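You operate a simulated robot arm through the tools that you are given. There is no shell and no other tool.

You are at the controls of a simulated robot arm. One attempt, no reset.

## Task
Put inner drum 437 in the blue pail, fit the lid, close the band lever and tighten its screw.
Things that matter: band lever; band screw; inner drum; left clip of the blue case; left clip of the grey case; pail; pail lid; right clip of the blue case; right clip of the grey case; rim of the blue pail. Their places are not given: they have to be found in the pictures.

Only the result counts: the job must be done as asked and must still hold three seconds after the hand-in. Knocking over, shifting, dropping, spilling or breaking anything else fails it. A push-on lid holds only when it is set on centred and level and pressed home; a screw cap is set on level and turned clockwise until tight.

## Robot
A 6-joint arm with a three-finger gripper, fixed in place. Base frame: the origin is at the foot of the arm, x ahead of it, y to its left, z up. Units: mm, rad, N and s.
Its first joint turns from -2.897 to 2.897 rad. Payload 4.89 kg.
Tool frame: the origin (TCP) lies between the finger pads and is the grasp point; the fingertips stand 30 mm ahead of it; z points along the fingers, y is the line along which they close. Largest opening 164 mm; the body of the gripper starts 125 mm behind the TCP.
Orientation is told as [roll, pitch, yaw] about the base's x, y, z axes, in that order, counted from this pose: with the fingers straight down and closing along the base's y, the tool's x points along the base's -x, its y along +y and its z along -z.

## Interface
- The arm moves only by the tool step_arm. Its argument "steps" is a list of rows, each an object of numbers (a shift or turn left out is 0, a gripper value left out holds the last): "x", "y", "z": the shift along the base's x, y, z in mm; "ax", "ay", "az": the turn, a rotation vector about the base's x, y, z in rad. In form: [{"x": .., "y": .., "z": .., "ax": .., "ay": .., "az": ..}, ...]. A call has 1 to 20 rows; each row is the pose to reach, as a shift and turn from the pose commanded when the call began. "fingers" is the opening, from 0 (shut) to 1 (fully open), set as the call begins (left out, the last holds). Each row takes 0.2 s and may step no farther than 50 mm and 0.15 rad from the row before; otherwise, or with a gripper value out of range, the whole call is refused. A pose out of reach is approached as far as the arm can. The call stops where the force on the tool passes 90 N (or 10 N more than at its start, if that is more) or the arm is blocked; 0.2 s more then pass. The fingers move at their own pace (about 108 mm/s each) and stop on an object; they squeeze with about 41 N. The grip force told is the motor's: it shows also when the fingers shut on nothing. Time passes only in rows, and 0.2 s behind the last, so rows that repeat a pose let the fingers close. The reply holds the time, the measured pose of the TCP, the force on the tool along the base axes, the opening and the grip force, in the units named above and with some noise, with the torque about the TCP (base axes, N m) and any sound that the robot's microphone picked up, and new pictures: "views" is both (left out), scene, wrist or none.
- Cameras (640 x 400 px; columns grow to the right, rows downward): "scene" is fixed at [219.3, -650.1, 1617.8]; the picture's right is [-0.93, 0.36, 0.00], its down [-0.05, -0.14, -0.99] and it looks along [-0.35, -0.92, 0.15] (base axes); focal length 214 px, centre (320, 200). "wrist" rides on the gripper at [76, -2, -152] in the tool frame; the picture's right is [0.02, 1.00, 0.00], its down [-0.88, 0.02, -0.47] and it looks along [-0.47, 0.01, 0.88] (tool axes); focal length 247 px, centre (320, 200).
- slide_trunk(by): slides the trunk up (or, below 0, down) by that many mm; the arm rides with it, the base frame stays. It gives what a move gives, with no picture.
- locate(camera, pixels): for up to 12 pixels [column, row] of the newest picture of that camera ("zoom" is the newest enlarged one), the place [x, y, z] in the base frame of the surface seen there, good to about 2 mm. No time passes.
- zoom(camera, box): a new picture of the part [left, top, right, bottom] of that camera's present view, enlarged. No time passes.
- close_job(): hands the job in; it is judged then, once.

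Unless the task says otherwise, let go and move clear before handing in.

The tools are called after "Call:" by a JSON object that holds its "name" and its "arguments". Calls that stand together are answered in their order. step_arm: Moves the arm, as the interface text tells. Its arguments: {"type":"object","properties":{"steps":{"type":"array"},"fingers":{"type":"number"},"views":{"type":"string","enum":["both","scene","wrist","none"]}},"required":["steps"]} The other tools are called the same way: slide_trunk (by) slides the trunk up or down; locate (camera, pixels) gives the place of the surface under pixels of a picture; zoom (camera, box) takes an enlarged picture of a part of a camera's view; close_job () hands the job in.

At the start:

```text
t: 0.0
ee_pos: [572.0, -326.8, 1204.5]
tcp_rot: [0.0, 0.0, 0.0]
contact_force: [-0.4, 0.0, 0.7]
moment: [-0.01, 0.01, -0.01]
opening: 164.1
grasp_force: 0.0
trunk travel left (down, up): [-175.0, 215.0]
```

scene: 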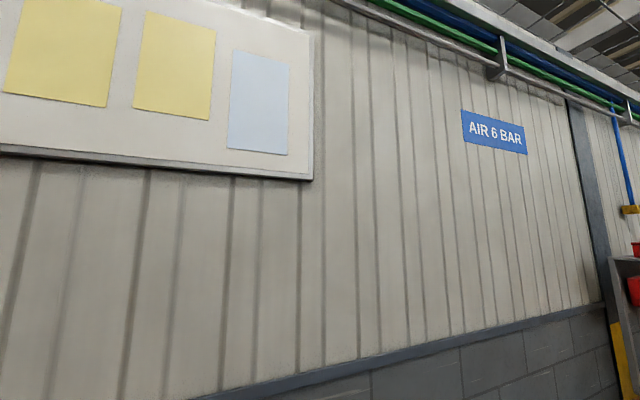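
wrist: 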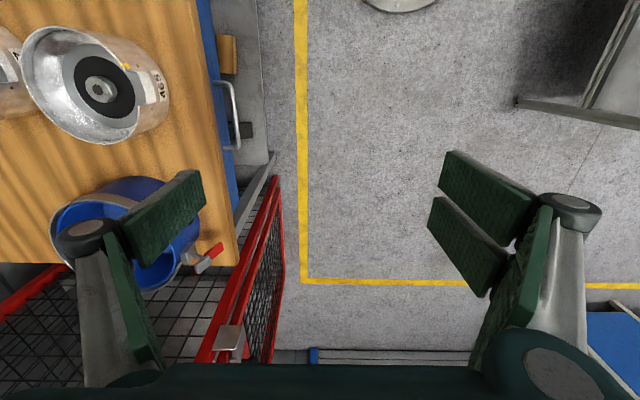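

The scene camera shows only a wall, so the wrist camera is my eyes: it shows a bench at left with a labelled metal drum near (95,85) and a blue pail near (130,230) with a red lever near (208,257). I'll locate several of those points and zoom in.

Call:
{"name": "zoom", "arguments": {"camera": "wrist", "box": [0, 0, 320, 300]}}

Call:
{"name": "locate", "arguments": {"camera": "wrist", "pixels": [[98, 88], [160, 88], [60, 120], [208, 257], [150, 270], [65, 215], [190, 215], [210, 200], [20, 150], [230, 150], [240, 300], [400, 150]]}}

```text
1.33 times, centred on (160, 150) of wrist
```

zoom: 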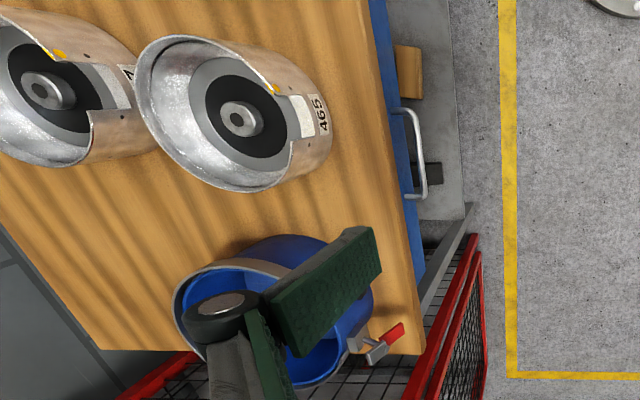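

```text
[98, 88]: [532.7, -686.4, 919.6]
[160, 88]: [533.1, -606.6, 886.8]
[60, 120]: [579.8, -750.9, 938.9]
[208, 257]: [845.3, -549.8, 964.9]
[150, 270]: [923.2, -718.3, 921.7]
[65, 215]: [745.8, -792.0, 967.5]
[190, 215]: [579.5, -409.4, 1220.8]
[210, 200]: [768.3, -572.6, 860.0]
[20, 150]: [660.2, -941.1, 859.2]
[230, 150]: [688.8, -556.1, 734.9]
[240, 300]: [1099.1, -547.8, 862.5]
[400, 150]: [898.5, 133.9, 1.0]
```

The bench top is at z≈860, drum 465 stands near (540,-690), another drum further out, and the pail is near (840,-690) with its rim at z≈967. I'll move toward -y at this height to see the rest of the bench.

Call:
{"name": "step_arm", "arguments": {"steps": [{"y": -40, "x": -30}, {"y": -80, "x": -60}, {"y": -120, "x": -90}, {"y": -160, "x": -120}, {"y": -200, "x": -150}, {"y": -240, "x": -180}], "fingers": 1, "views": "both"}}

```text
t: 1.4
ee_pos: [392.2, -567.0, 1205.9]
tcp_rot: [0.0, 0.0, 0.002]
contact_force: [0.8, 1.1, -0.4]
moment: [-0.17, 0.11, -0.02]
opening: 164.2
grasp_force: 0.2
trunk travel left (down, up): [-175.0, 215.0]
```

scene: 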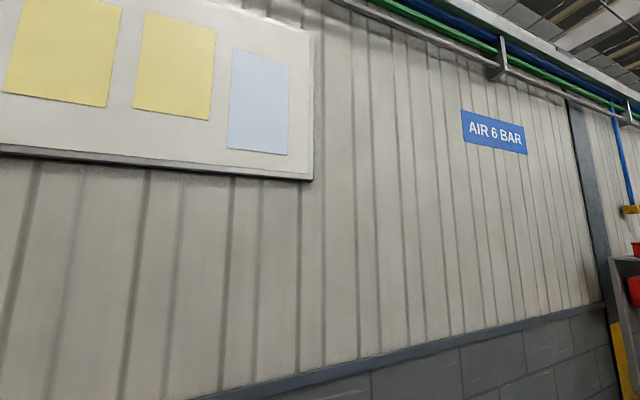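
wrist: 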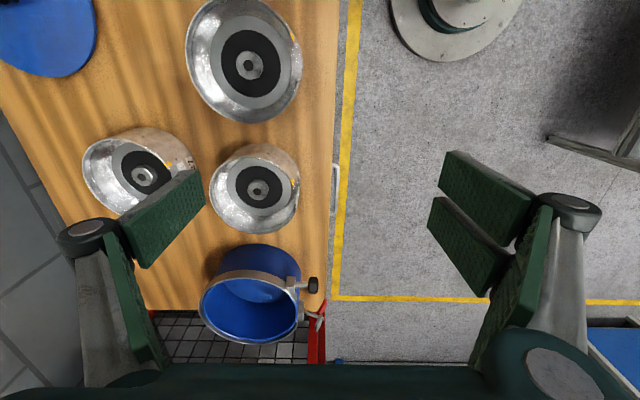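

Now the view shows three drums, the pail at (250,300) with a black screw knob near (313,285) and red lever near (320,315), and a blue disc (lid?) at (50,35). I'll zoom in and locate.

Call:
{"name": "zoom", "arguments": {"camera": "wrist", "box": [180, 220, 360, 360]}}

Call:
{"name": "zoom", "arguments": {"camera": "wrist", "box": [0, 0, 340, 220]}}

Call:
{"name": "locate", "arguments": {"camera": "wrist", "pixels": [[250, 65], [257, 188], [145, 177], [50, 30], [250, 300], [205, 310], [250, 275], [300, 310], [313, 285], [321, 315], [90, 60], [250, 341]]}}

```text
2.86 times, centred on (270, 290) of wrist
```

zoom: 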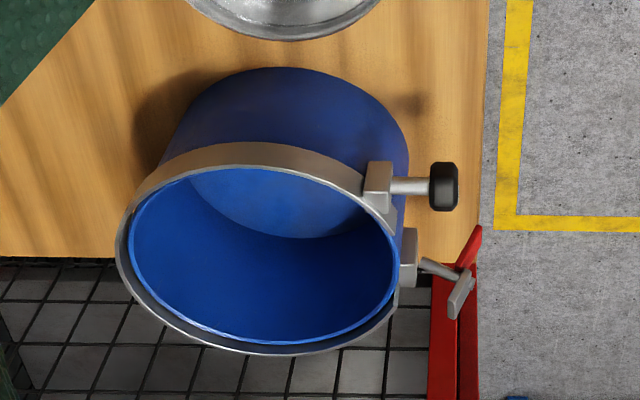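

```text
1.82 times, centred on (170, 110) of wrist
```

zoom: 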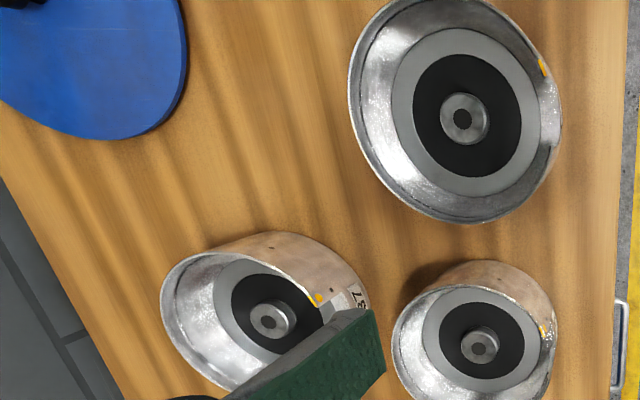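

```text
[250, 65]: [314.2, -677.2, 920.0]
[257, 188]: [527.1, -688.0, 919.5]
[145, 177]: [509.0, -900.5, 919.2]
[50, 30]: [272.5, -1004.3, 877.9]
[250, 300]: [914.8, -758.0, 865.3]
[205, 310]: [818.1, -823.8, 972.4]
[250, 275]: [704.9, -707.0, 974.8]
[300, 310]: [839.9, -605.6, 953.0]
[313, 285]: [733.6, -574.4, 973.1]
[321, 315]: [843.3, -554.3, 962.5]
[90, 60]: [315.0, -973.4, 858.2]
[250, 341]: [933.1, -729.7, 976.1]
```

The pail is centred near (819,-715) with rim z≈975; the drum at (509,-900) shows a label ending in "37", and the blue lid lies near (270,-1000). I'll back off toward -x and raise to see the lid and the rest of the bench.

Call:
{"name": "step_arm", "arguments": {"steps": [{"x": -40, "y": -20, "z": 20}, {"x": -80, "y": -40, "z": 40}, {"x": -120, "y": -60, "z": 60}, {"x": -160, "y": -80, "z": 80}, {"x": -200, "y": -100, "z": 100}, {"x": -240, "y": -120, "z": 120}], "views": "wrist"}}

```text
t: 2.8
ee_pos: [151.9, -687.5, 1327.1]
tcp_rot: [-0.001, 0.001, 0.002]
contact_force: [1.9, 0.3, -0.6]
moment: [-0.13, 0.18, 0.0]
opening: 164.0
grasp_force: 0.1
trunk travel left (down, up): [-175.0, 215.0]
```

wrist: 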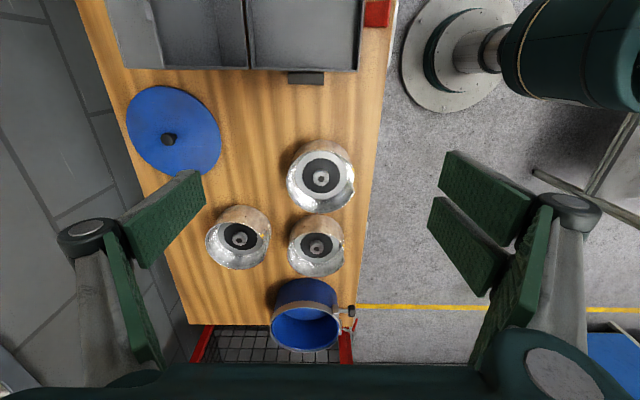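

Now the blue lid with its black knob at (168,139) is fully visible, along with the three drums and a grey case at the top. I'll zoom in on each and locate key points.

Call:
{"name": "zoom", "arguments": {"camera": "wrist", "box": [190, 130, 370, 280]}}

Call:
{"name": "zoom", "arguments": {"camera": "wrist", "box": [90, 0, 410, 200]}}

Call:
{"name": "locate", "arguments": {"camera": "wrist", "pixels": [[168, 139], [130, 125], [218, 145], [165, 90], [180, 172], [240, 236], [318, 245], [321, 178], [155, 70], [290, 70], [375, 15], [30, 200]]}}

```text
2.67 times, centred on (280, 205) of wrist
```

zoom: 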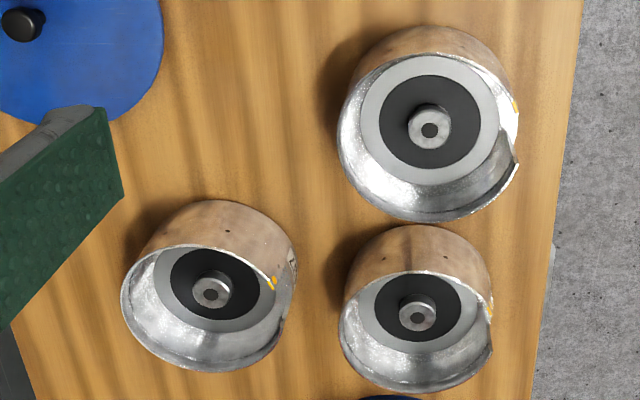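

```text
2.00 times, centred on (250, 100) of wrist
```

zoom: 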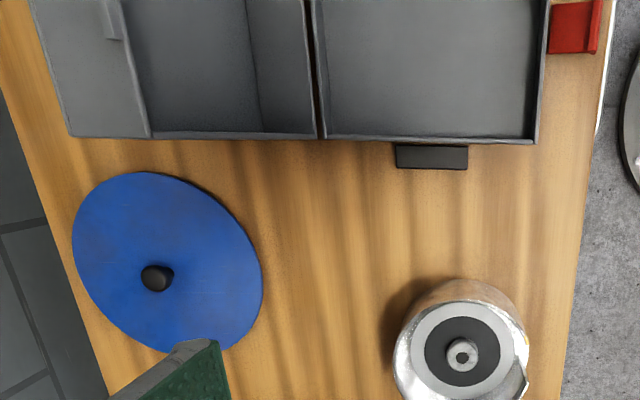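

```text
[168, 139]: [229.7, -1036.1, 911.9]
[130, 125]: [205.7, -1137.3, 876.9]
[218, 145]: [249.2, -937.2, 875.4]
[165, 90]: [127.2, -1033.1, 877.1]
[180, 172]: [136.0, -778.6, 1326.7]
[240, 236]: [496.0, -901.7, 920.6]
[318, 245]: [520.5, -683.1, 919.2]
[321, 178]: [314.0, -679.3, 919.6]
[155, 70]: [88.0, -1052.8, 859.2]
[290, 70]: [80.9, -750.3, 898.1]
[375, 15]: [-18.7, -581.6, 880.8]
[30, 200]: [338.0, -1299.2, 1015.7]
```

The lid's knob is at (230,-1036) with top z≈912, and the drums' hubs are at z≈920. To read the drum labels (they face +y), I'll go to the near side and yaw the wrist so that the camera looks toward -y.

Call:
{"name": "step_arm", "arguments": {"steps": [{"x": 25, "y": 20, "z": -8, "az": -0.131}, {"x": 50, "y": 40, "z": -16, "az": -0.262}, {"x": 75, "y": 60, "z": -24, "az": -0.393}, {"x": 100, "y": 80, "z": -32, "az": -0.524}, {"x": 125, "y": 100, "z": -40, "az": -0.654}, {"x": 150, "y": 120, "z": -48, "az": -0.785}, {"x": 175, "y": 140, "z": -56, "az": -0.916}, {"x": 200, "y": 160, "z": -64, "az": -1.047}, {"x": 225, "y": 180, "z": -72, "az": -1.178}, {"x": 250, "y": 200, "z": -80, "az": -1.309}, {"x": 275, "y": 220, "z": -88, "az": -1.44}, {"x": 300, "y": 240, "z": -96, "az": -1.5708}], "views": "wrist"}}

```text
t: 5.4
ee_pos: [450.8, -448.0, 1229.3]
tcp_rot: [0.001, 0.001, -1.573]
contact_force: [-0.1, -0.5, -0.5]
moment: [0.03, -0.12, 0.03]
opening: 163.8
grasp_force: 0.0
trunk travel left (down, up): [-175.0, 215.0]
```

wrist: 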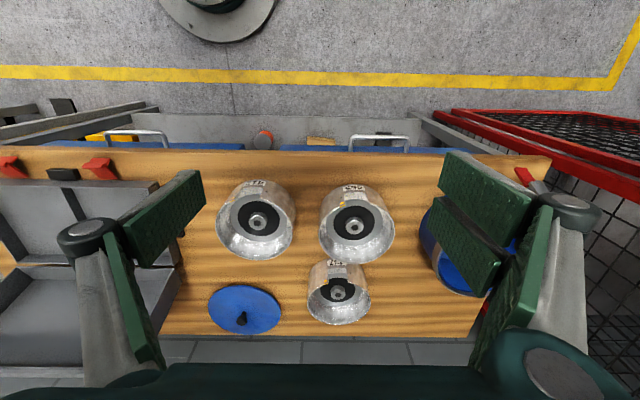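

The three drums' labels are now visible (upside down) at (255,184), (352,188) and (335,263). I'll zoom in on them.

Call:
{"name": "zoom", "arguments": {"camera": "wrist", "box": [300, 250, 380, 330]}}

Call:
{"name": "zoom", "arguments": {"camera": "wrist", "box": [210, 165, 400, 275]}}

Call:
{"name": "zoom", "arguments": {"camera": "wrist", "box": [400, 130, 600, 330]}}

Call:
{"name": "locate", "arguments": {"camera": "wrist", "pixels": [[338, 292], [355, 226], [257, 221], [310, 295], [368, 295], [338, 322], [242, 320], [210, 300], [280, 305], [525, 176], [430, 240], [515, 240]]}}

```text
5.00 times, centred on (340, 290) of wrist
```

zoom: 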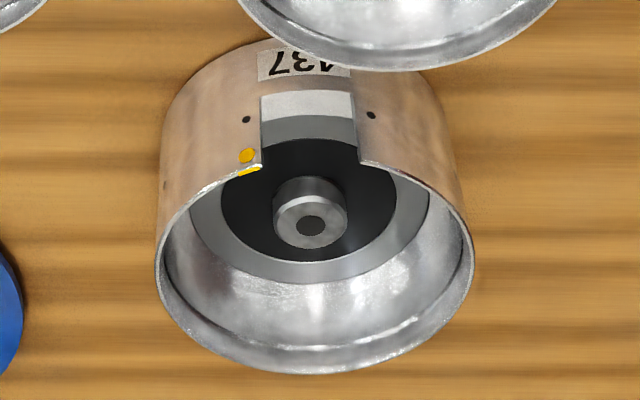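

```text
3.37 times, centred on (305, 220) of wrist
```

zoom: 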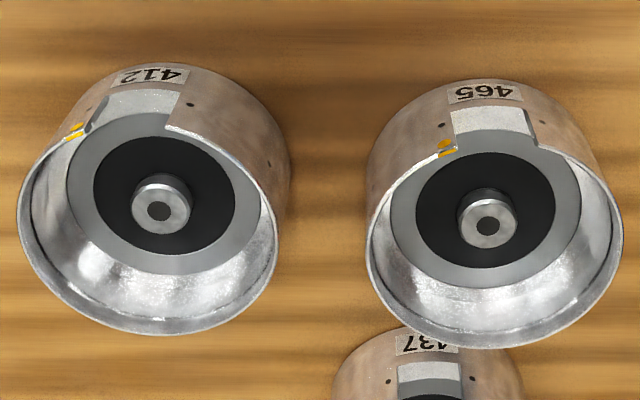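

```text
2.00 times, centred on (500, 230) of wrist
```

zoom: 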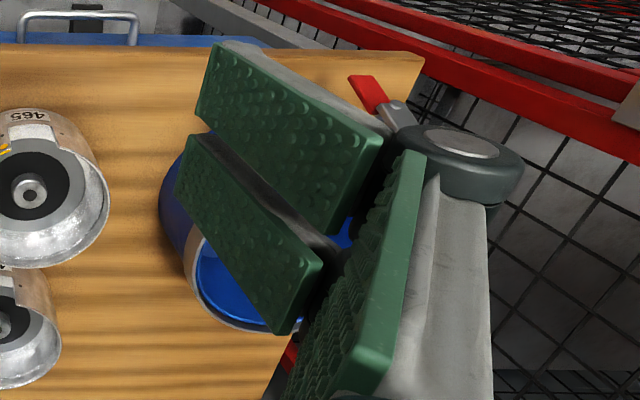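

```text
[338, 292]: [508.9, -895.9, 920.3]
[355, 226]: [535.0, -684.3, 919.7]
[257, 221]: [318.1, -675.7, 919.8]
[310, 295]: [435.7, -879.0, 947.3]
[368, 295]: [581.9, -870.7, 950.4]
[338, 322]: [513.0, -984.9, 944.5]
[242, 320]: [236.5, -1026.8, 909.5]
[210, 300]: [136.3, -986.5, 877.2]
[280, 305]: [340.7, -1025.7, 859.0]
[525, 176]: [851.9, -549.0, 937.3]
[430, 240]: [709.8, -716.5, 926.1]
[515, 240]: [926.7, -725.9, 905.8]
```

The labels read 412, 465 and 437: drum 437 is the far one centred near (509,-905), about 150 mm wide with rim z≈950. I'll now swing out above the pail at a safe height to see how far the arm reaches with the tool pointing down.

Call:
{"name": "step_arm", "arguments": {"steps": [{"x": 30, "y": -22, "az": 0.07}, {"x": 61, "y": -44, "az": 0.14}, {"x": 92, "y": -67, "az": 0.21}, {"x": 123, "y": -89, "az": 0.28}, {"x": 153, "y": -111, "az": 0.355}, {"x": 184, "y": -134, "az": 0.426}, {"x": 215, "y": -156, "az": 0.5}, {"x": 245, "y": -178, "az": 0.57}, {"x": 276, "y": -200, "az": 0.64}, {"x": 307, "y": -223, "az": 0.71}, {"x": 337, "y": -245, "az": 0.78}, {"x": 368, "y": -267, "az": 0.853}], "views": "wrist"}}

```text
t: 8.0
ee_pos: [819.7, -712.1, 1231.8]
tcp_rot: [0.0, -0.001, -0.717]
contact_force: [-0.5, 1.9, 0.0]
moment: [-0.13, -0.19, 0.01]
opening: 163.9
grasp_force: 0.0
trunk travel left (down, up): [-175.0, 215.0]
```

wrist: 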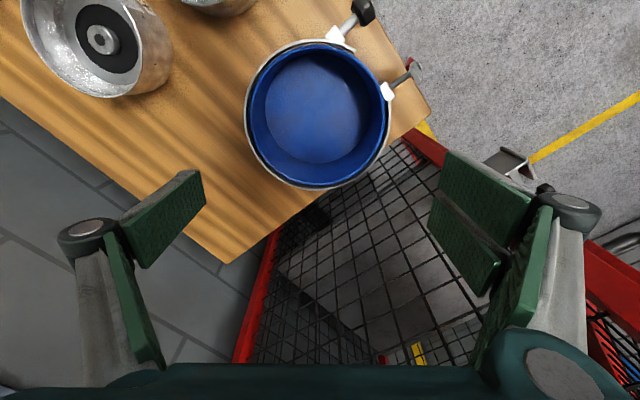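

The arm reached the point over the pail (1087 mm out) at z≈1232, and the pail with band screw at (363,12) and lever at (412,66) is clearly seen. I'll zoom in on the pail and locate its rim and hardware.

Call:
{"name": "zoom", "arguments": {"camera": "wrist", "box": [230, 0, 450, 200]}}

Call:
{"name": "locate", "arguments": {"camera": "wrist", "pixels": [[247, 115], [317, 187], [390, 120], [295, 44], [358, 163], [255, 85], [363, 12], [350, 27], [412, 66], [398, 78], [387, 91], [320, 110]]}}

```text
2.00 times, centred on (340, 100) of wrist
```

zoom: 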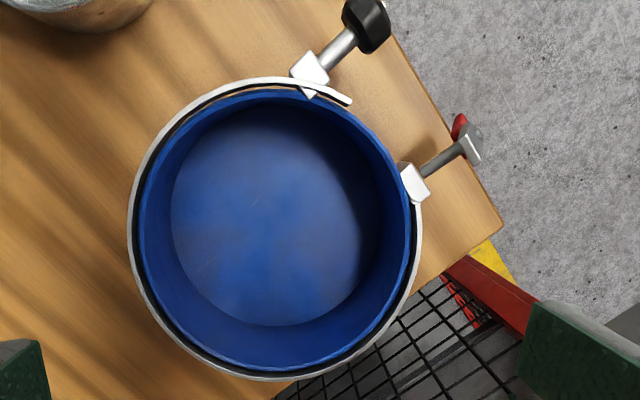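

```text
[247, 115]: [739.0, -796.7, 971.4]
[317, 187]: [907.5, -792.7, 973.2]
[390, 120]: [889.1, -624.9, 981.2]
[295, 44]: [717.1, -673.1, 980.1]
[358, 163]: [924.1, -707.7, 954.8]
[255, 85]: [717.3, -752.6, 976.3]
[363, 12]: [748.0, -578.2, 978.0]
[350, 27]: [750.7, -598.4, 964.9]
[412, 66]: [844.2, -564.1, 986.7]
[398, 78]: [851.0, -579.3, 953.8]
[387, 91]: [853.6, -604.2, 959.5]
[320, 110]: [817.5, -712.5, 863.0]
```

The band is open with a gap facing +y: the screw lug with black knob is at (748,-580,978) and the lever lug at (853,-604,960) with the lever reaching out to (845,-560,985). I'll lower straight down here to test reach and get a closer look.

Call:
{"name": "step_arm", "arguments": {"steps": [{"z": -30}, {"z": -60}, {"z": -90}, {"z": -120}], "views": "wrist"}}

```text
t: 9.0
ee_pos: [818.7, -714.2, 1108.9]
tcp_rot: [0.0, 0.0, -0.717]
contact_force: [-0.2, -1.1, -0.8]
moment: [-0.04, -0.06, 0.02]
opening: 164.0
grasp_force: 0.1
trunk travel left (down, up): [-175.0, 215.0]
```

wrist: 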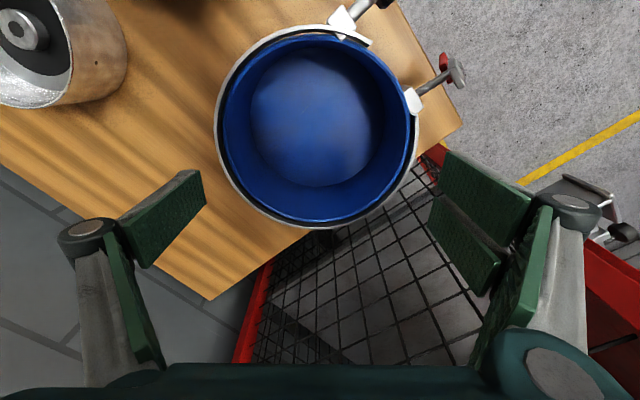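

The arm reached z≈1109 here too, so with the trunk lowered the pail is workable. I'll zoom in and locate points round the blue rim to get its centre.

Call:
{"name": "zoom", "arguments": {"camera": "wrist", "box": [200, 0, 480, 240]}}

```text
1.67 times, centred on (340, 120) of wrist
```

zoom: 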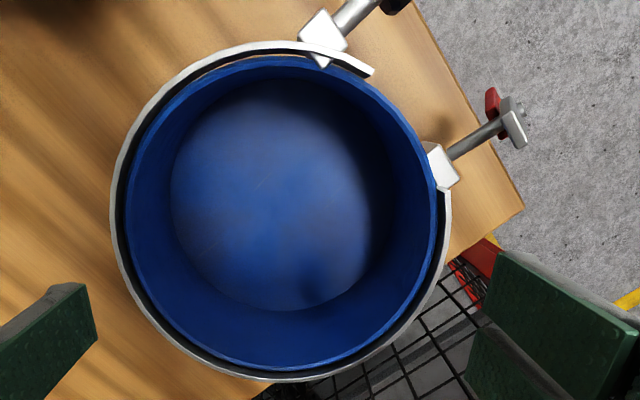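

The blue rim shows clearly in the zoom as a ring running through (128,210), (270,367), (432,215) and (275,62). I'll locate points on it, on the band and on the pail floor.

Call:
{"name": "locate", "arguments": {"camera": "zoom", "pixels": [[127, 215], [270, 366], [433, 215], [275, 62], [160, 118], [389, 120], [389, 318], [170, 322], [114, 210], [447, 215], [280, 200], [220, 47]]}}

Call:
{"name": "locate", "arguments": {"camera": "zoom", "pixels": [[320, 35], [355, 12], [395, 5], [440, 165], [475, 140], [513, 128], [492, 102], [372, 70], [320, 62], [270, 380], [521, 105], [444, 195]]}}

```text
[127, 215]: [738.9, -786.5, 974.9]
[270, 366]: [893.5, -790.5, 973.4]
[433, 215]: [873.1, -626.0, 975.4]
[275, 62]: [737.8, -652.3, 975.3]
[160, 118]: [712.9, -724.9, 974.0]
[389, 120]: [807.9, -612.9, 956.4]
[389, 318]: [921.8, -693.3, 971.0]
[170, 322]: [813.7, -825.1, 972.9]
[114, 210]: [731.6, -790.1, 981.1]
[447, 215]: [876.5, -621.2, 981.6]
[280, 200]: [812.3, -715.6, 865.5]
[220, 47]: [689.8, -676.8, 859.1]
```

```text
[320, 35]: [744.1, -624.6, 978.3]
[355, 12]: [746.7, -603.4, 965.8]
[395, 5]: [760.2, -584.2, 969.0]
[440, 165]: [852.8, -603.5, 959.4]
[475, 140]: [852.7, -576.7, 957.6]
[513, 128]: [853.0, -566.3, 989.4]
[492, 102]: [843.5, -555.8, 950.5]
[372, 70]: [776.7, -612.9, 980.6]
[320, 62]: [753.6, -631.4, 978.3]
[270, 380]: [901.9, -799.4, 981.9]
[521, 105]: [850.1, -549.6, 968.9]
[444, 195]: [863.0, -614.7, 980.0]
```

The rim centre works out to about (819,-718), radius ≈105, top z≈975, with the band at z≈981. I'll rise, then lower the trunk so that the low poses at this radius are reachable.

Call:
{"name": "step_arm", "arguments": {"steps": [{"z": 40}, {"z": 80}, {"z": 120}], "views": "none"}}

Call:
{"name": "slide_trunk", "arguments": {"by": -165}}

```text
t: 9.8
ee_pos: [820.8, -713.9, 1230.4]
tcp_rot: [0.0, -0.001, -0.717]
contact_force: [0.3, 0.0, 0.0]
moment: [0.04, 0.02, 0.01]
opening: 164.4
grasp_force: 0.1
trunk travel left (down, up): [-175.0, 215.0]
```

```text
t: 11.7
ee_pos: [820.5, -713.0, 1065.1]
tcp_rot: [0.0, 0.0, -0.718]
contact_force: [-0.2, 1.5, -1.1]
moment: [0.0, -0.04, -0.03]
opening: 163.7
grasp_force: 0.2
trunk travel left (down, up): [-10.0, 380.0]
```

The trunk is down 165 mm and the hand is at z≈1065. I'll move to look straight at drum 437 from just behind it.

Call:
{"name": "step_arm", "arguments": {"steps": [{"x": -44, "y": -15, "az": -0.043}, {"x": -88, "y": -30, "az": -0.086}, {"x": -132, "y": -45, "az": -0.129}, {"x": -176, "y": -60, "az": -0.171}, {"x": -220, "y": -75, "az": -0.214}, {"x": -264, "y": -90, "az": -0.257}, {"x": -308, "y": -105, "az": -0.3}, {"x": -353, "y": -120, "az": -0.342}], "views": "wrist"}}

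```text
t: 13.5
ee_pos: [470.2, -831.2, 1065.0]
tcp_rot: [-0.001, 0.0, -1.058]
contact_force: [2.7, 1.7, -0.4]
moment: [-0.13, 0.4, 0.03]
opening: 164.2
grasp_force: 0.2
trunk travel left (down, up): [-10.0, 380.0]
```

wrist: 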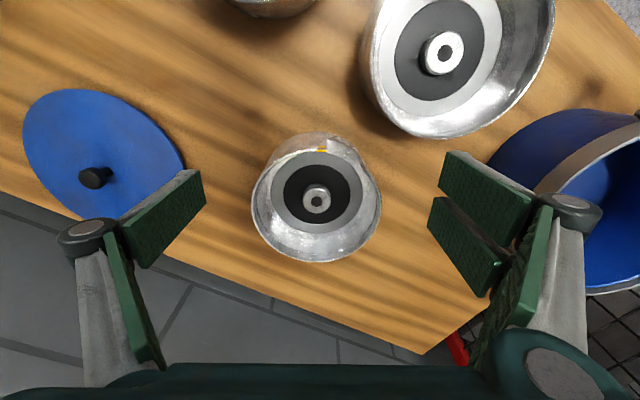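

Drum 437 is centred in view at (317,200). I'll zoom in and locate the hub, the ring floor round it and the rim.

Call:
{"name": "zoom", "arguments": {"camera": "wrist", "box": [240, 120, 400, 280]}}

Call:
{"name": "locate", "arguments": {"camera": "wrist", "pixels": [[317, 202], [306, 201], [328, 201], [316, 190], [317, 212], [290, 200], [345, 200], [317, 225], [316, 178], [285, 215], [350, 215], [317, 240]]}}

Call:
{"name": "locate", "arguments": {"camera": "wrist", "pixels": [[252, 205], [381, 195], [330, 261], [270, 245], [365, 244], [257, 180], [372, 165], [290, 140], [345, 140], [320, 148]]}}

```text
2.50 times, centred on (320, 200) of wrist
```

zoom: 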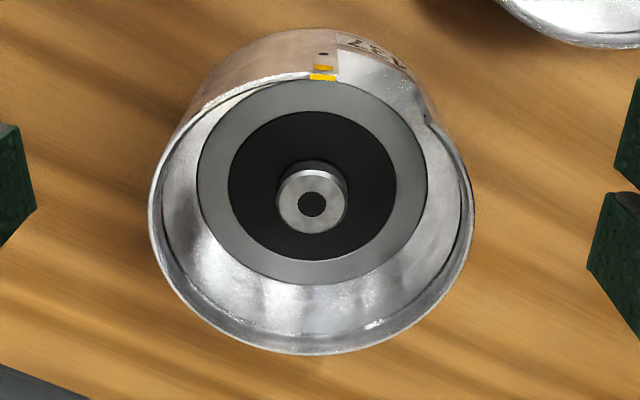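

```text
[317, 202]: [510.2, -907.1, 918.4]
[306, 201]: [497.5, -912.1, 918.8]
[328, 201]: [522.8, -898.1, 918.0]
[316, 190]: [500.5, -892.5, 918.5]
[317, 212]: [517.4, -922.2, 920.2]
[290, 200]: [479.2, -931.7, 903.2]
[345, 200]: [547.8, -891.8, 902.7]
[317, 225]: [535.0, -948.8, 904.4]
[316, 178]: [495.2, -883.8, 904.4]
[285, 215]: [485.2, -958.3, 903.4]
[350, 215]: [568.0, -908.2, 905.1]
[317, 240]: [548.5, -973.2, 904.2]
```

```text
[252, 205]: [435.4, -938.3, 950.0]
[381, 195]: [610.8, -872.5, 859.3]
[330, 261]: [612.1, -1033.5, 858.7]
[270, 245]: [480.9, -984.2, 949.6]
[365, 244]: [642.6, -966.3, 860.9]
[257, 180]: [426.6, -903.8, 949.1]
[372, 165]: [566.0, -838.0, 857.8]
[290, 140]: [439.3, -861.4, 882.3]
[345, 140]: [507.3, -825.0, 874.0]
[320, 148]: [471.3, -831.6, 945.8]
```

The hub is about 30 mm wide, 15 mm tall (floor z≈903.5, top z≈919), centred near (510,-906), and the rim radius of ≈82 mm rules out an outside grip, so I'll grip the hub. I'll move above it with the fingers part-closed and check the alignment.

Call:
{"name": "step_arm", "arguments": {"steps": [{"x": 20, "y": -37}, {"x": 39, "y": -74}, {"x": 39, "y": -74, "z": -30}, {"x": 39, "y": -74, "z": -60}, {"x": 39, "y": -74, "z": -60}], "fingers": 0.38, "views": "wrist"}}

```text
t: 14.7
ee_pos: [504.9, -907.1, 1003.7]
tcp_rot: [0.001, 0.0, -1.06]
contact_force: [-0.1, -1.2, 0.6]
moment: [0.01, 0.0, 0.04]
opening: 62.5
grasp_force: 0.1
trunk travel left (down, up): [-10.0, 380.0]
```

wrist: 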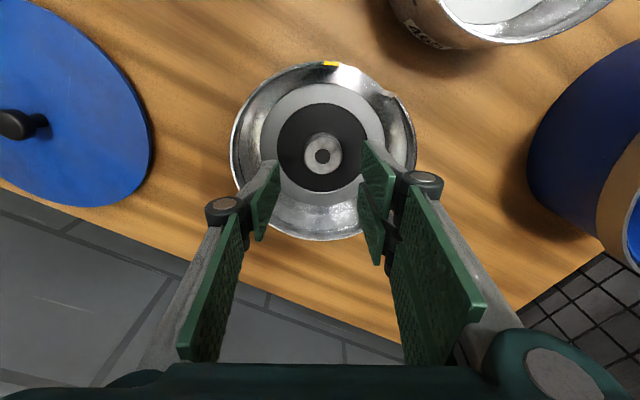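

The hub at (322,155) sits almost exactly on the tool axis between the fingertips. I'll zoom to refine before going down.

Call:
{"name": "zoom", "arguments": {"camera": "wrist", "box": [220, 60, 420, 260]}}

Call:
{"name": "locate", "arguments": {"camera": "wrist", "pixels": [[308, 155], [336, 155], [322, 140], [322, 169], [303, 157], [341, 153], [290, 150], [355, 150], [275, 165], [366, 150], [240, 140], [320, 235]]}}

```text
2.00 times, centred on (320, 160) of wrist
```

zoom: 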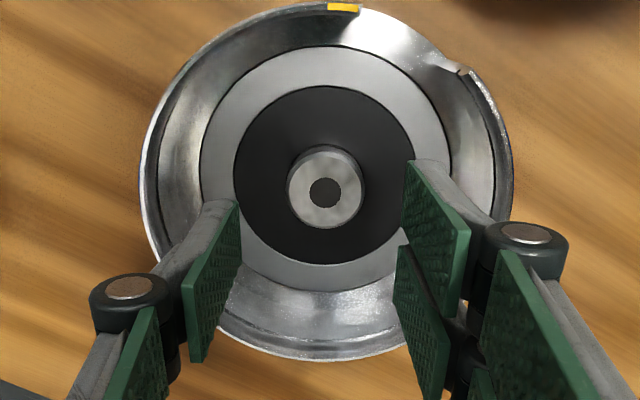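

```text
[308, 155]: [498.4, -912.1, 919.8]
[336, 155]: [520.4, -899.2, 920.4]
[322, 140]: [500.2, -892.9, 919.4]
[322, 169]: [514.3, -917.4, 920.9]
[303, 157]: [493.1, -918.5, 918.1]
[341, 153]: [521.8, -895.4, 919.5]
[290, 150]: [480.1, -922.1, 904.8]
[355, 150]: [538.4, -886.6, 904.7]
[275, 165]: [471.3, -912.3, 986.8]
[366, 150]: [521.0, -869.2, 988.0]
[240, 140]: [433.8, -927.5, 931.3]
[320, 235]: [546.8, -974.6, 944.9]
```

The hub is about 37 mm wide and centred within 2 mm of the tool axis. I'll nudge over, lower so the tips are just above the ring floor, and look before closing.

Call:
{"name": "step_arm", "arguments": {"steps": [{"x": 2, "y": 1, "z": -20}, {"x": 2, "y": 1, "z": -40}, {"x": 2, "y": 1, "z": -55}, {"x": 2, "y": 1, "z": -66}, {"x": 2, "y": 1, "z": -66}], "views": "wrist"}}

```text
t: 15.9
ee_pos: [507.8, -905.8, 938.8]
tcp_rot: [0.002, 0.0, -1.061]
contact_force: [0.4, -0.9, 0.1]
moment: [0.0, 0.01, -0.02]
opening: 62.2
grasp_force: 0.0
trunk travel left (down, up): [-10.0, 380.0]
```

wrist: 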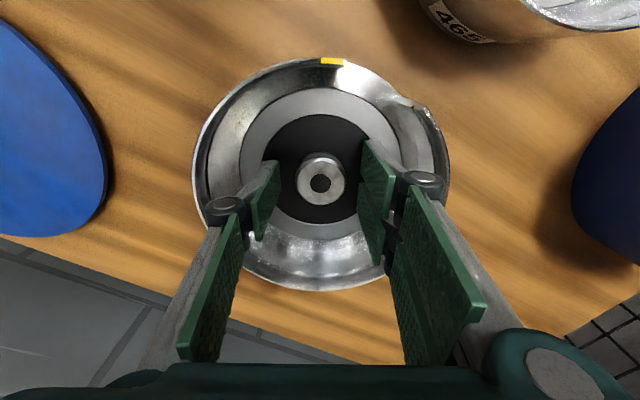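

The hub at (320,181) is centred between the pads with no contact. I'll lower 2 mm more and close on it.

Call:
{"name": "step_arm", "arguments": {"steps": [{"z": -2}, {"z": -2}, {"z": -2}], "views": "none"}}

Call:
{"name": "step_arm", "arguments": {"steps": [{"z": 0}, {"z": 0}, {"z": 0}, {"z": 0}], "fingers": 0, "views": "wrist"}}

```text
t: 16.7
ee_pos: [508.1, -906.6, 936.2]
tcp_rot: [0.001, 0.0, -1.059]
contact_force: [0.6, 0.1, 0.4]
moment: [-0.02, 0.02, 0.0]
opening: 62.2
grasp_force: 0.0
trunk travel left (down, up): [-10.0, 380.0]
```

```text
t: 17.7
ee_pos: [508.1, -906.5, 937.3]
tcp_rot: [-0.002, 0.001, -1.059]
contact_force: [0.0, -0.2, 0.1]
moment: [0.0, 0.04, -0.02]
opening: 38.6
grasp_force: 41.1
trunk travel left (down, up): [-10.0, 380.0]
```

wrist: 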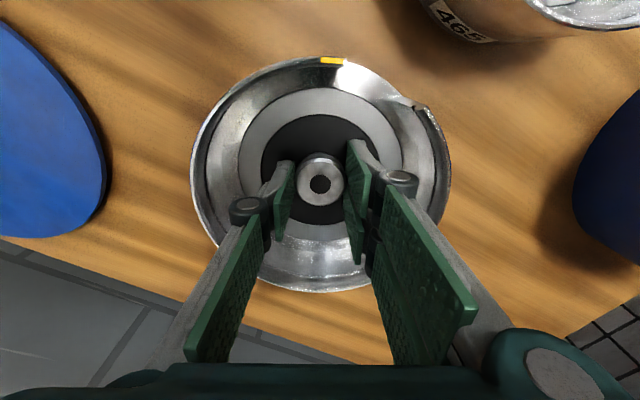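

The grip holds at 38.6 mm and 41 N. I'll lift slowly by 15 mm and check the weight and any tilt.

Call:
{"name": "step_arm", "arguments": {"steps": [{"z": 3}, {"z": 6}, {"z": 10}, {"z": 15}, {"z": 15}], "views": "wrist"}}

```text
t: 18.9
ee_pos: [509.0, -906.5, 950.8]
tcp_rot: [-0.001, -0.001, -1.061]
contact_force: [-0.3, 0.0, -20.0]
moment: [0.02, 0.03, 0.01]
opening: 38.8
grasp_force: 40.9
trunk travel left (down, up): [-10.0, 380.0]
```

wrist: 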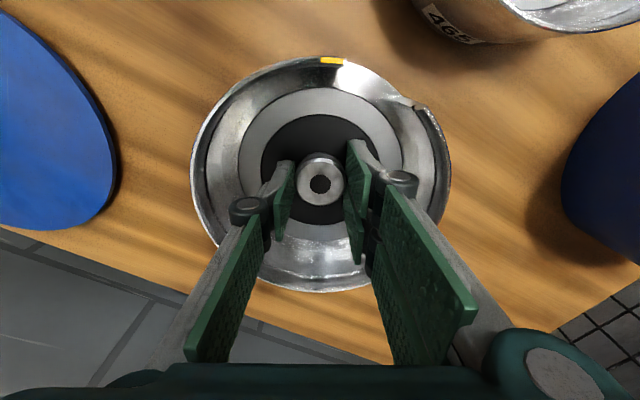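

The drum came up cleanly: 20 N load, no moment, and it looks level. I'll lift it to clear the pail rim and lever.

Call:
{"name": "step_arm", "arguments": {"steps": [{"z": 10}, {"z": 25}, {"z": 40}, {"z": 55}, {"z": 70}, {"z": 85}, {"z": 100}, {"z": 115}, {"z": 125}, {"z": 130}, {"z": 130}], "views": "wrist"}}

```text
t: 21.3
ee_pos: [510.1, -907.1, 1081.7]
tcp_rot: [-0.001, -0.002, -1.059]
contact_force: [-0.3, -0.4, -19.6]
moment: [0.0, 0.0, -0.01]
opening: 38.9
grasp_force: 41.3
trunk travel left (down, up): [-10.0, 380.0]
```

wrist: 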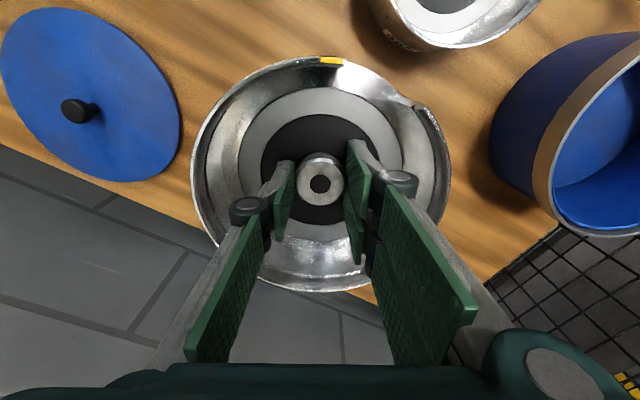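

The drum is clear at z≈1082 and steady. I'll carry it over the pail centre, turning the hand to face outward there.

Call:
{"name": "step_arm", "arguments": {"steps": [{"x": 8, "y": 5, "az": 0.01}, {"x": 25, "y": 15, "az": 0.027}, {"x": 46, "y": 28, "az": 0.05}, {"x": 67, "y": 41, "az": 0.074}, {"x": 88, "y": 53, "az": 0.097}, {"x": 109, "y": 66, "az": 0.12}, {"x": 130, "y": 79, "az": 0.143}, {"x": 151, "y": 92, "az": 0.166}, {"x": 172, "y": 104, "az": 0.189}, {"x": 193, "y": 117, "az": 0.212}, {"x": 214, "y": 130, "az": 0.235}, {"x": 235, "y": 143, "az": 0.258}, {"x": 256, "y": 155, "az": 0.281}, {"x": 275, "y": 167, "az": 0.302}, {"x": 290, "y": 176, "az": 0.32}, {"x": 301, "y": 183, "az": 0.332}, {"x": 308, "y": 187, "az": 0.34}, {"x": 311, "y": 189, "az": 0.342}, {"x": 311, "y": 189, "az": 0.342}], "views": "wrist"}}

```text
t: 25.3
ee_pos: [821.4, -717.2, 1080.2]
tcp_rot: [-0.001, -0.001, -0.718]
contact_force: [-0.2, -0.6, -19.4]
moment: [0.0, 0.04, 0.01]
opening: 38.8
grasp_force: 41.0
trunk travel left (down, up): [-10.0, 380.0]
```

wrist: 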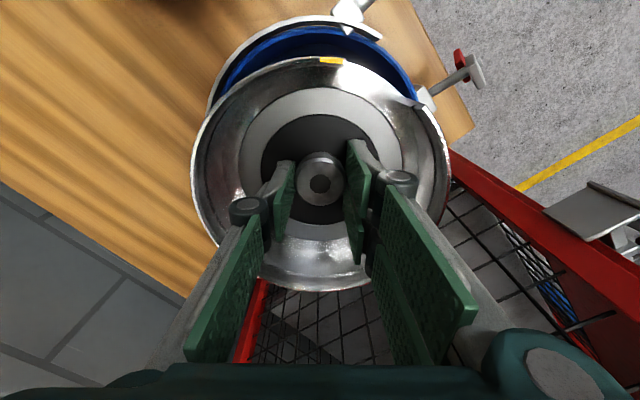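

The drum is over the pail, with the pail's rim and band visible behind it at (300,40). I'll lower into the pail, checking force partway.

Call:
{"name": "step_arm", "arguments": {"steps": [{"z": -8}, {"z": -20}, {"z": -33}, {"z": -46}, {"z": -59}, {"z": -70}, {"z": -80}, {"z": -85}, {"z": -85}], "views": "wrist"}}

```text
t: 27.3
ee_pos: [819.7, -716.8, 994.1]
tcp_rot: [0.0, -0.001, -0.717]
contact_force: [-0.3, 0.1, -20.4]
moment: [-0.04, 0.05, 0.0]
opening: 39.0
grasp_force: 40.9
trunk travel left (down, up): [-10.0, 380.0]
```

wrist: 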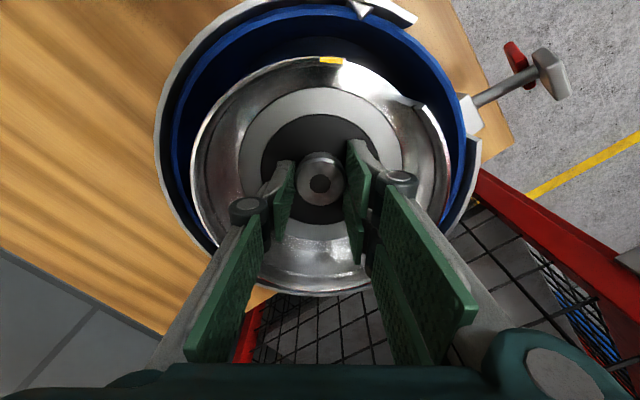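

The drum has entered the pail with no side contact (force still -20 N). I'll continue down slowly to the floor.

Call:
{"name": "step_arm", "arguments": {"steps": [{"z": -10}, {"z": -20}, {"z": -30}, {"z": -38}, {"z": -43}, {"z": -46}, {"z": -49}, {"z": -51}, {"z": -51}], "views": "wrist"}}

```text
t: 29.3
ee_pos: [819.4, -717.4, 944.6]
tcp_rot: [-0.001, 0.0, -0.718]
contact_force: [0.1, 0.5, -19.5]
moment: [0.0, 0.01, -0.03]
opening: 39.0
grasp_force: 41.2
trunk travel left (down, up): [-10.0, 380.0]
```

wrist: 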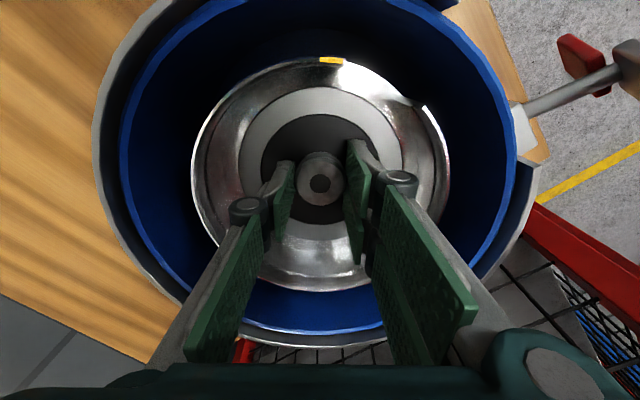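

It still carries the full weight, so the floor isn't reached yet. I'll creep down in 1 mm steps.

Call:
{"name": "step_arm", "arguments": {"steps": [{"z": -1}, {"z": -2}, {"z": -2}], "views": "none"}}

Call:
{"name": "step_arm", "arguments": {"steps": [{"z": -1}, {"z": -2}, {"z": -2}], "views": "none"}}

```text
t: 30.1
ee_pos: [819.0, -717.2, 944.2]
tcp_rot: [-0.001, 0.0, -0.716]
contact_force: [5.2, -0.5, -7.2]
moment: [0.07, 0.22, 0.0]
opening: 38.9
grasp_force: 40.8
trunk travel left (down, up): [-10.0, 380.0]
```

```text
t: 30.9
ee_pos: [819.3, -717.8, 943.4]
tcp_rot: [0.0, -0.001, -0.718]
contact_force: [16.7, -10.2, 32.0]
moment: [-0.34, -0.6, -0.05]
opening: 39.0
grasp_force: 40.7
trunk travel left (down, up): [-10.0, 380.0]
```

The force flipped to +32 N, so the drum is on the pail floor. I'll ease off 2 mm and open the fingers moderately (staying clear of the drum wall).

Call:
{"name": "step_arm", "arguments": {"steps": [{"z": 1}, {"z": 2}, {"z": 2}], "views": "none"}}

Call:
{"name": "step_arm", "arguments": {"steps": [{"z": 0}, {"z": 0}, {"z": 0}], "fingers": 0.38, "views": "wrist"}}

```text
t: 31.7
ee_pos: [819.0, -716.8, 943.3]
tcp_rot: [0.002, -0.001, -0.716]
contact_force: [11.0, -6.7, 13.7]
moment: [-0.4, -0.5, -0.01]
opening: 38.9
grasp_force: 41.2
trunk travel left (down, up): [-10.0, 380.0]
```

```text
t: 32.5
ee_pos: [818.9, -716.2, 942.7]
tcp_rot: [0.001, 0.0, -0.717]
contact_force: [0.0, 0.1, 0.0]
moment: [0.0, 0.03, 0.0]
opening: 62.4
grasp_force: 0.0
trunk travel left (down, up): [-10.0, 380.0]
```

wrist: 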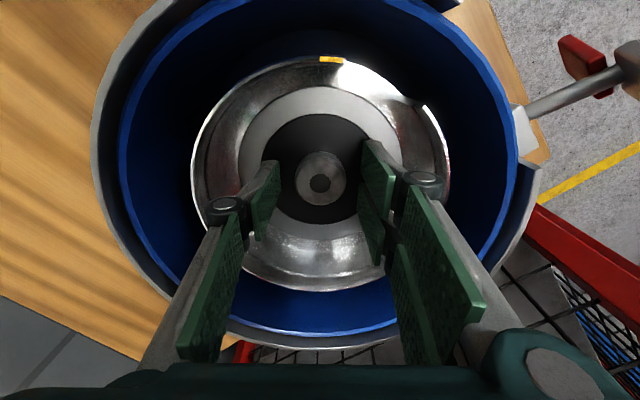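

The drum is released and sits centrally in the pail. I'll rise straight up and check.

Call:
{"name": "step_arm", "arguments": {"steps": [{"z": 15}, {"z": 40}, {"z": 70}, {"z": 100}, {"z": 140}], "views": "wrist"}}

```text
t: 33.7
ee_pos: [821.1, -718.2, 1083.3]
tcp_rot: [0.002, -0.001, -0.718]
contact_force: [-0.3, 0.0, -0.1]
moment: [0.05, 0.11, -0.01]
opening: 62.2
grasp_force: 0.1
trunk travel left (down, up): [-10.0, 380.0]
```

wrist: 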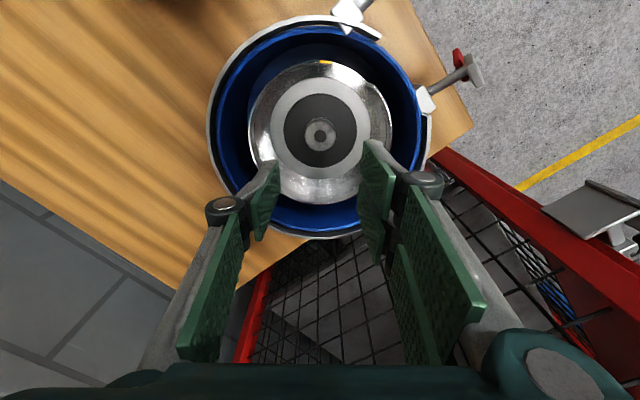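

The drum sits flat and centred in the pail (hub at (320,134)). I'll check it and the pail rim positions once more before fetching the lid.

Call:
{"name": "locate", "arguments": {"camera": "wrist", "pixels": [[320, 134], [216, 130], [418, 115], [318, 31], [320, 229], [240, 70], [395, 65], [240, 190], [250, 130], [391, 125], [320, 200], [209, 125]]}}

Call:
{"name": "zoom", "arguments": {"camera": "wrist", "box": [200, 0, 500, 240]}}

```text
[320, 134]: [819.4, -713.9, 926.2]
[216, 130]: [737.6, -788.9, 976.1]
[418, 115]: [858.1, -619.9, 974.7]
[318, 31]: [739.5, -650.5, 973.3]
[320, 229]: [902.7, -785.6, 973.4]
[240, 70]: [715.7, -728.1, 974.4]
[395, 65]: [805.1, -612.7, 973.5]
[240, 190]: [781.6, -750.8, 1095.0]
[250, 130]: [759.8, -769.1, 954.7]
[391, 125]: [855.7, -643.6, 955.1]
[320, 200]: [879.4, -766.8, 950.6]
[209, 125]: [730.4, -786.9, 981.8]
```

```text
1.67 times, centred on (350, 120) of wrist
```

zoom: 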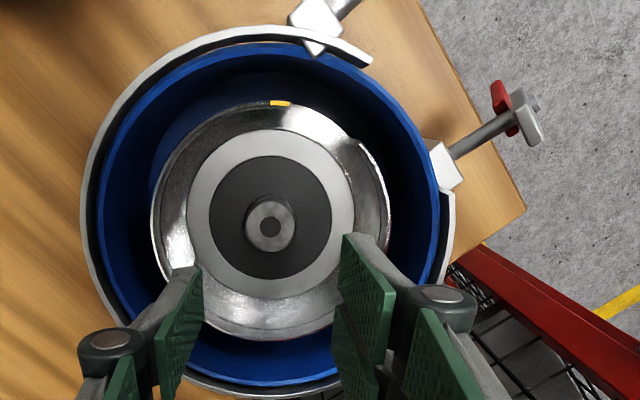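

The pail's rim is still centred at about (819.5,-718) with the drum's rim at z≈955, below the pail rim at 974. Now I'll travel to the lid and look at it from just behind.

Call:
{"name": "step_arm", "arguments": {"steps": [{"x": -43, "y": -17, "az": -0.045}, {"x": -87, "y": -34, "az": -0.09}, {"x": -130, "y": -51, "az": -0.136}, {"x": -173, "y": -69, "az": -0.181}, {"x": -216, "y": -86, "az": -0.226}, {"x": -260, "y": -103, "az": -0.272}, {"x": -303, "y": -120, "az": -0.317}, {"x": -346, "y": -137, "az": -0.362}, {"x": -390, "y": -154, "az": -0.408}, {"x": -433, "y": -171, "az": -0.453}, {"x": -476, "y": -189, "az": -0.498}, {"x": -519, "y": -206, "az": -0.543}, {"x": -563, "y": -223, "az": -0.589}, {"x": -606, "y": -240, "az": -0.634}, {"x": -606, "y": -240, "az": -0.634}], "views": "wrist"}}

```text
t: 36.9
ee_pos: [214.3, -956.2, 1083.2]
tcp_rot: [0.0, 0.0, -1.353]
contact_force: [0.9, -0.1, 0.7]
moment: [-0.03, 0.05, -0.05]
opening: 62.3
grasp_force: 0.0
trunk travel left (down, up): [-10.0, 380.0]
```

wrist: 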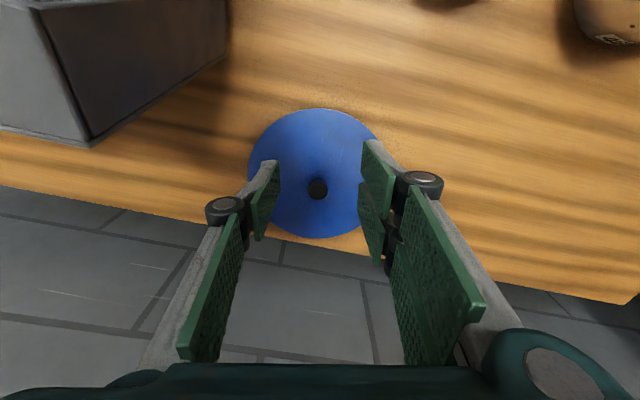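

The lid with its knob at (317,188) is in view. I'll zoom in and locate its edge and knob.

Call:
{"name": "zoom", "arguments": {"camera": "wrist", "box": [230, 90, 410, 250]}}

Call:
{"name": "locate", "arguments": {"camera": "wrist", "pixels": [[317, 188], [308, 188], [327, 188], [317, 178], [317, 197], [250, 170], [310, 109], [318, 236], [345, 233], [285, 225], [355, 120], [265, 130]]}}

```text
2.50 times, centred on (320, 170) of wrist
```

zoom: 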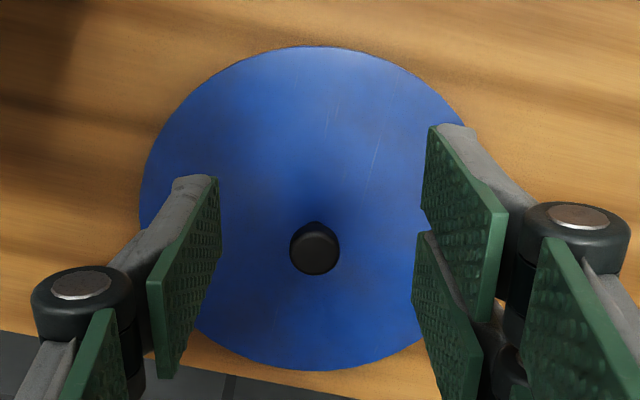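

```text
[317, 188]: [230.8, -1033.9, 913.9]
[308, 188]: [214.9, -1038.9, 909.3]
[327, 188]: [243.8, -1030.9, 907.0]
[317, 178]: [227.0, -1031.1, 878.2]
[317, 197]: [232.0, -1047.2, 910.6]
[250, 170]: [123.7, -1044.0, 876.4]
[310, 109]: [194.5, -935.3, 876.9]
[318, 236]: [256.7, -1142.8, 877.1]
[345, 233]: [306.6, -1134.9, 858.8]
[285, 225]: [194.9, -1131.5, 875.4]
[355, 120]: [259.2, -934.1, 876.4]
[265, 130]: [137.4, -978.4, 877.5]
```

The lid is about 105 mm in radius, centred near (229.5,-1037), with a 29 mm knob topping at z≈913. I'll position above the knob with the fingers open at 62 mm and check.

Call:
{"name": "step_arm", "arguments": {"steps": [{"x": 8, "y": -40}, {"x": 17, "y": -79}, {"x": 17, "y": -79, "z": -40}, {"x": 17, "y": -79, "z": -80}, {"x": 17, "y": -79, "z": -115}, {"x": 17, "y": -79, "z": -115}], "views": "wrist"}}

```text
t: 38.3
ee_pos: [230.5, -1036.3, 968.5]
tcp_rot: [0.0, -0.001, -1.351]
contact_force: [0.0, 0.3, 0.4]
moment: [-0.01, 0.02, -0.01]
opening: 62.2
grasp_force: 0.1
trunk travel left (down, up): [-10.0, 380.0]
```

wrist: 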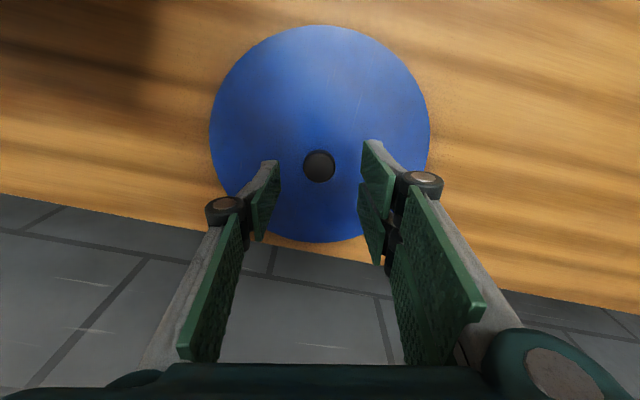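

The knob at (319,166) lines up with the tool axis. I'll lower round it until the tips are just above the lid.

Call:
{"name": "step_arm", "arguments": {"steps": [{"x": -1, "z": -15}, {"x": -1, "z": -30}, {"x": -1, "z": -42}, {"x": -1, "z": -50}, {"x": -1, "z": -55}, {"x": -1, "z": -55}], "views": "wrist"}}

```text
t: 39.7
ee_pos: [229.2, -1036.2, 913.4]
tcp_rot: [0.0, 0.001, -1.351]
contact_force: [-0.2, -0.3, 1.1]
moment: [0.0, 0.03, -0.03]
opening: 62.2
grasp_force: 0.1
trunk travel left (down, up): [-10.0, 380.0]
```

wrist: 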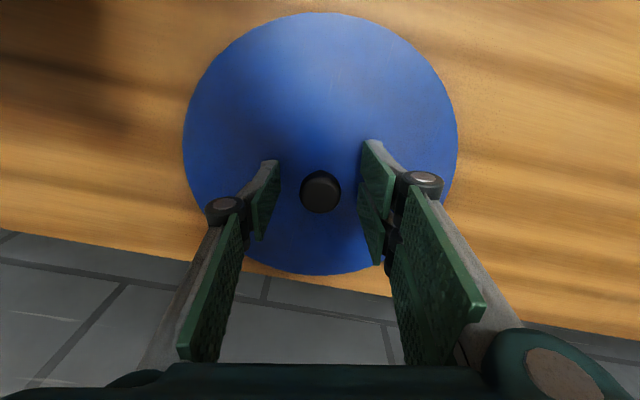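

The knob at (321,193) is centred between the pads and the tips are about 5 mm above the lid. I'll close.

Call:
{"name": "step_arm", "arguments": {"steps": [{"z": 0}, {"z": 0}, {"z": 0}, {"z": 0}], "fingers": 0, "views": "wrist"}}

```text
t: 40.7
ee_pos: [229.3, -1035.8, 912.9]
tcp_rot: [0.002, 0.001, -1.35]
contact_force: [0.3, -0.8, 0.6]
moment: [0.02, 0.01, 0.02]
opening: 27.8
grasp_force: 40.9
trunk travel left (down, up): [-10.0, 380.0]
```

wrist: 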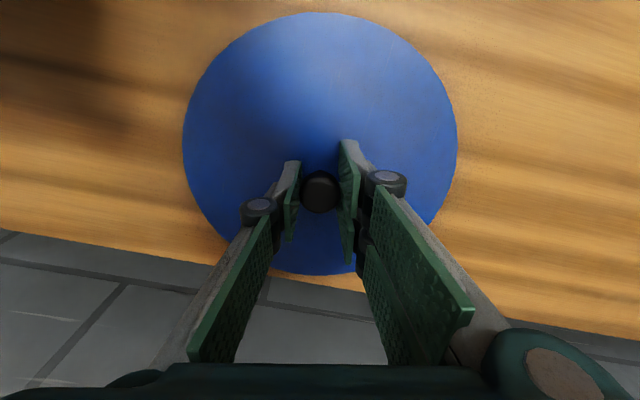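

The knob is gripped at 27.8 mm with 41 N. I'll lift slowly and check that the lid comes up level.

Call:
{"name": "step_arm", "arguments": {"steps": [{"z": 3}, {"z": 8}, {"z": 15}, {"z": 25}, {"z": 40}, {"z": 55}, {"z": 55}], "views": "wrist"}}

```text
t: 42.3
ee_pos: [230.2, -1036.2, 968.2]
tcp_rot: [0.0, -0.002, -1.351]
contact_force: [0.6, 0.1, -2.2]
moment: [0.01, 0.04, -0.02]
opening: 27.8
grasp_force: 41.3
trunk travel left (down, up): [-10.0, 380.0]
```

wrist: 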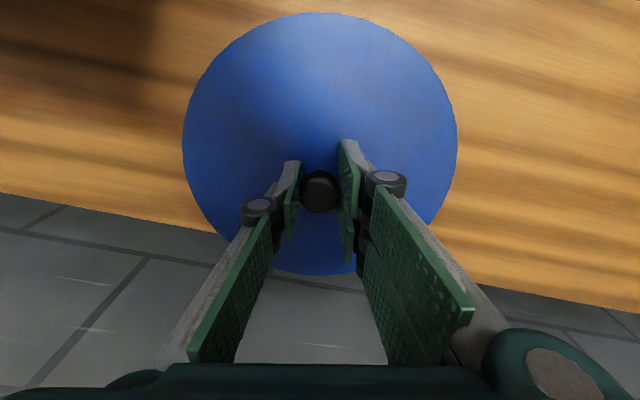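

The lid is up and unchanged in the picture, so it's level in the grip. I'll locate its edge to get its centre and tilt relative to the hand.

Call:
{"name": "locate", "arguments": {"camera": "wrist", "pixels": [[320, 15], [250, 38], [200, 92], [185, 140], [200, 200], [232, 243], [393, 43], [445, 110], [455, 150], [440, 205], [405, 247], [320, 271]]}}

Call:
{"name": "zoom", "arguments": {"camera": "wrist", "box": [170, 0, 470, 290]}}

```text
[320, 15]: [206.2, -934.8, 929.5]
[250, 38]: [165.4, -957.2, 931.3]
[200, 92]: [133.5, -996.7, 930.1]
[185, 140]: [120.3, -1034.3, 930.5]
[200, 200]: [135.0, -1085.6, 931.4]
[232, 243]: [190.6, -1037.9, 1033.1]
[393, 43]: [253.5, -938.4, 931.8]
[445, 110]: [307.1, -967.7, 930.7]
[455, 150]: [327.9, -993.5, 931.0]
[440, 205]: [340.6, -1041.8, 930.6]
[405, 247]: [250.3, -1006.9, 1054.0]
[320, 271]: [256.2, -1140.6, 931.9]
```

```text
1.38 times, centred on (320, 145) of wrist
```

zoom: 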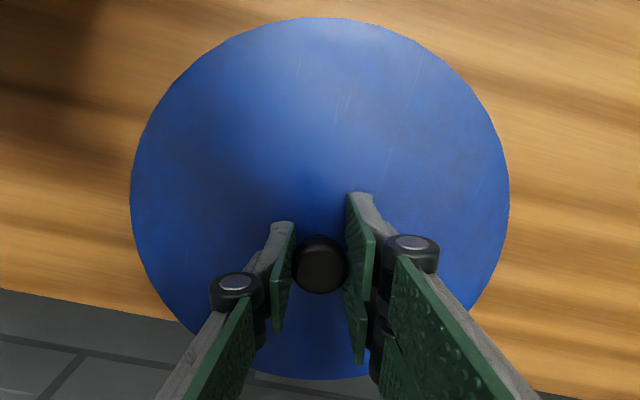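

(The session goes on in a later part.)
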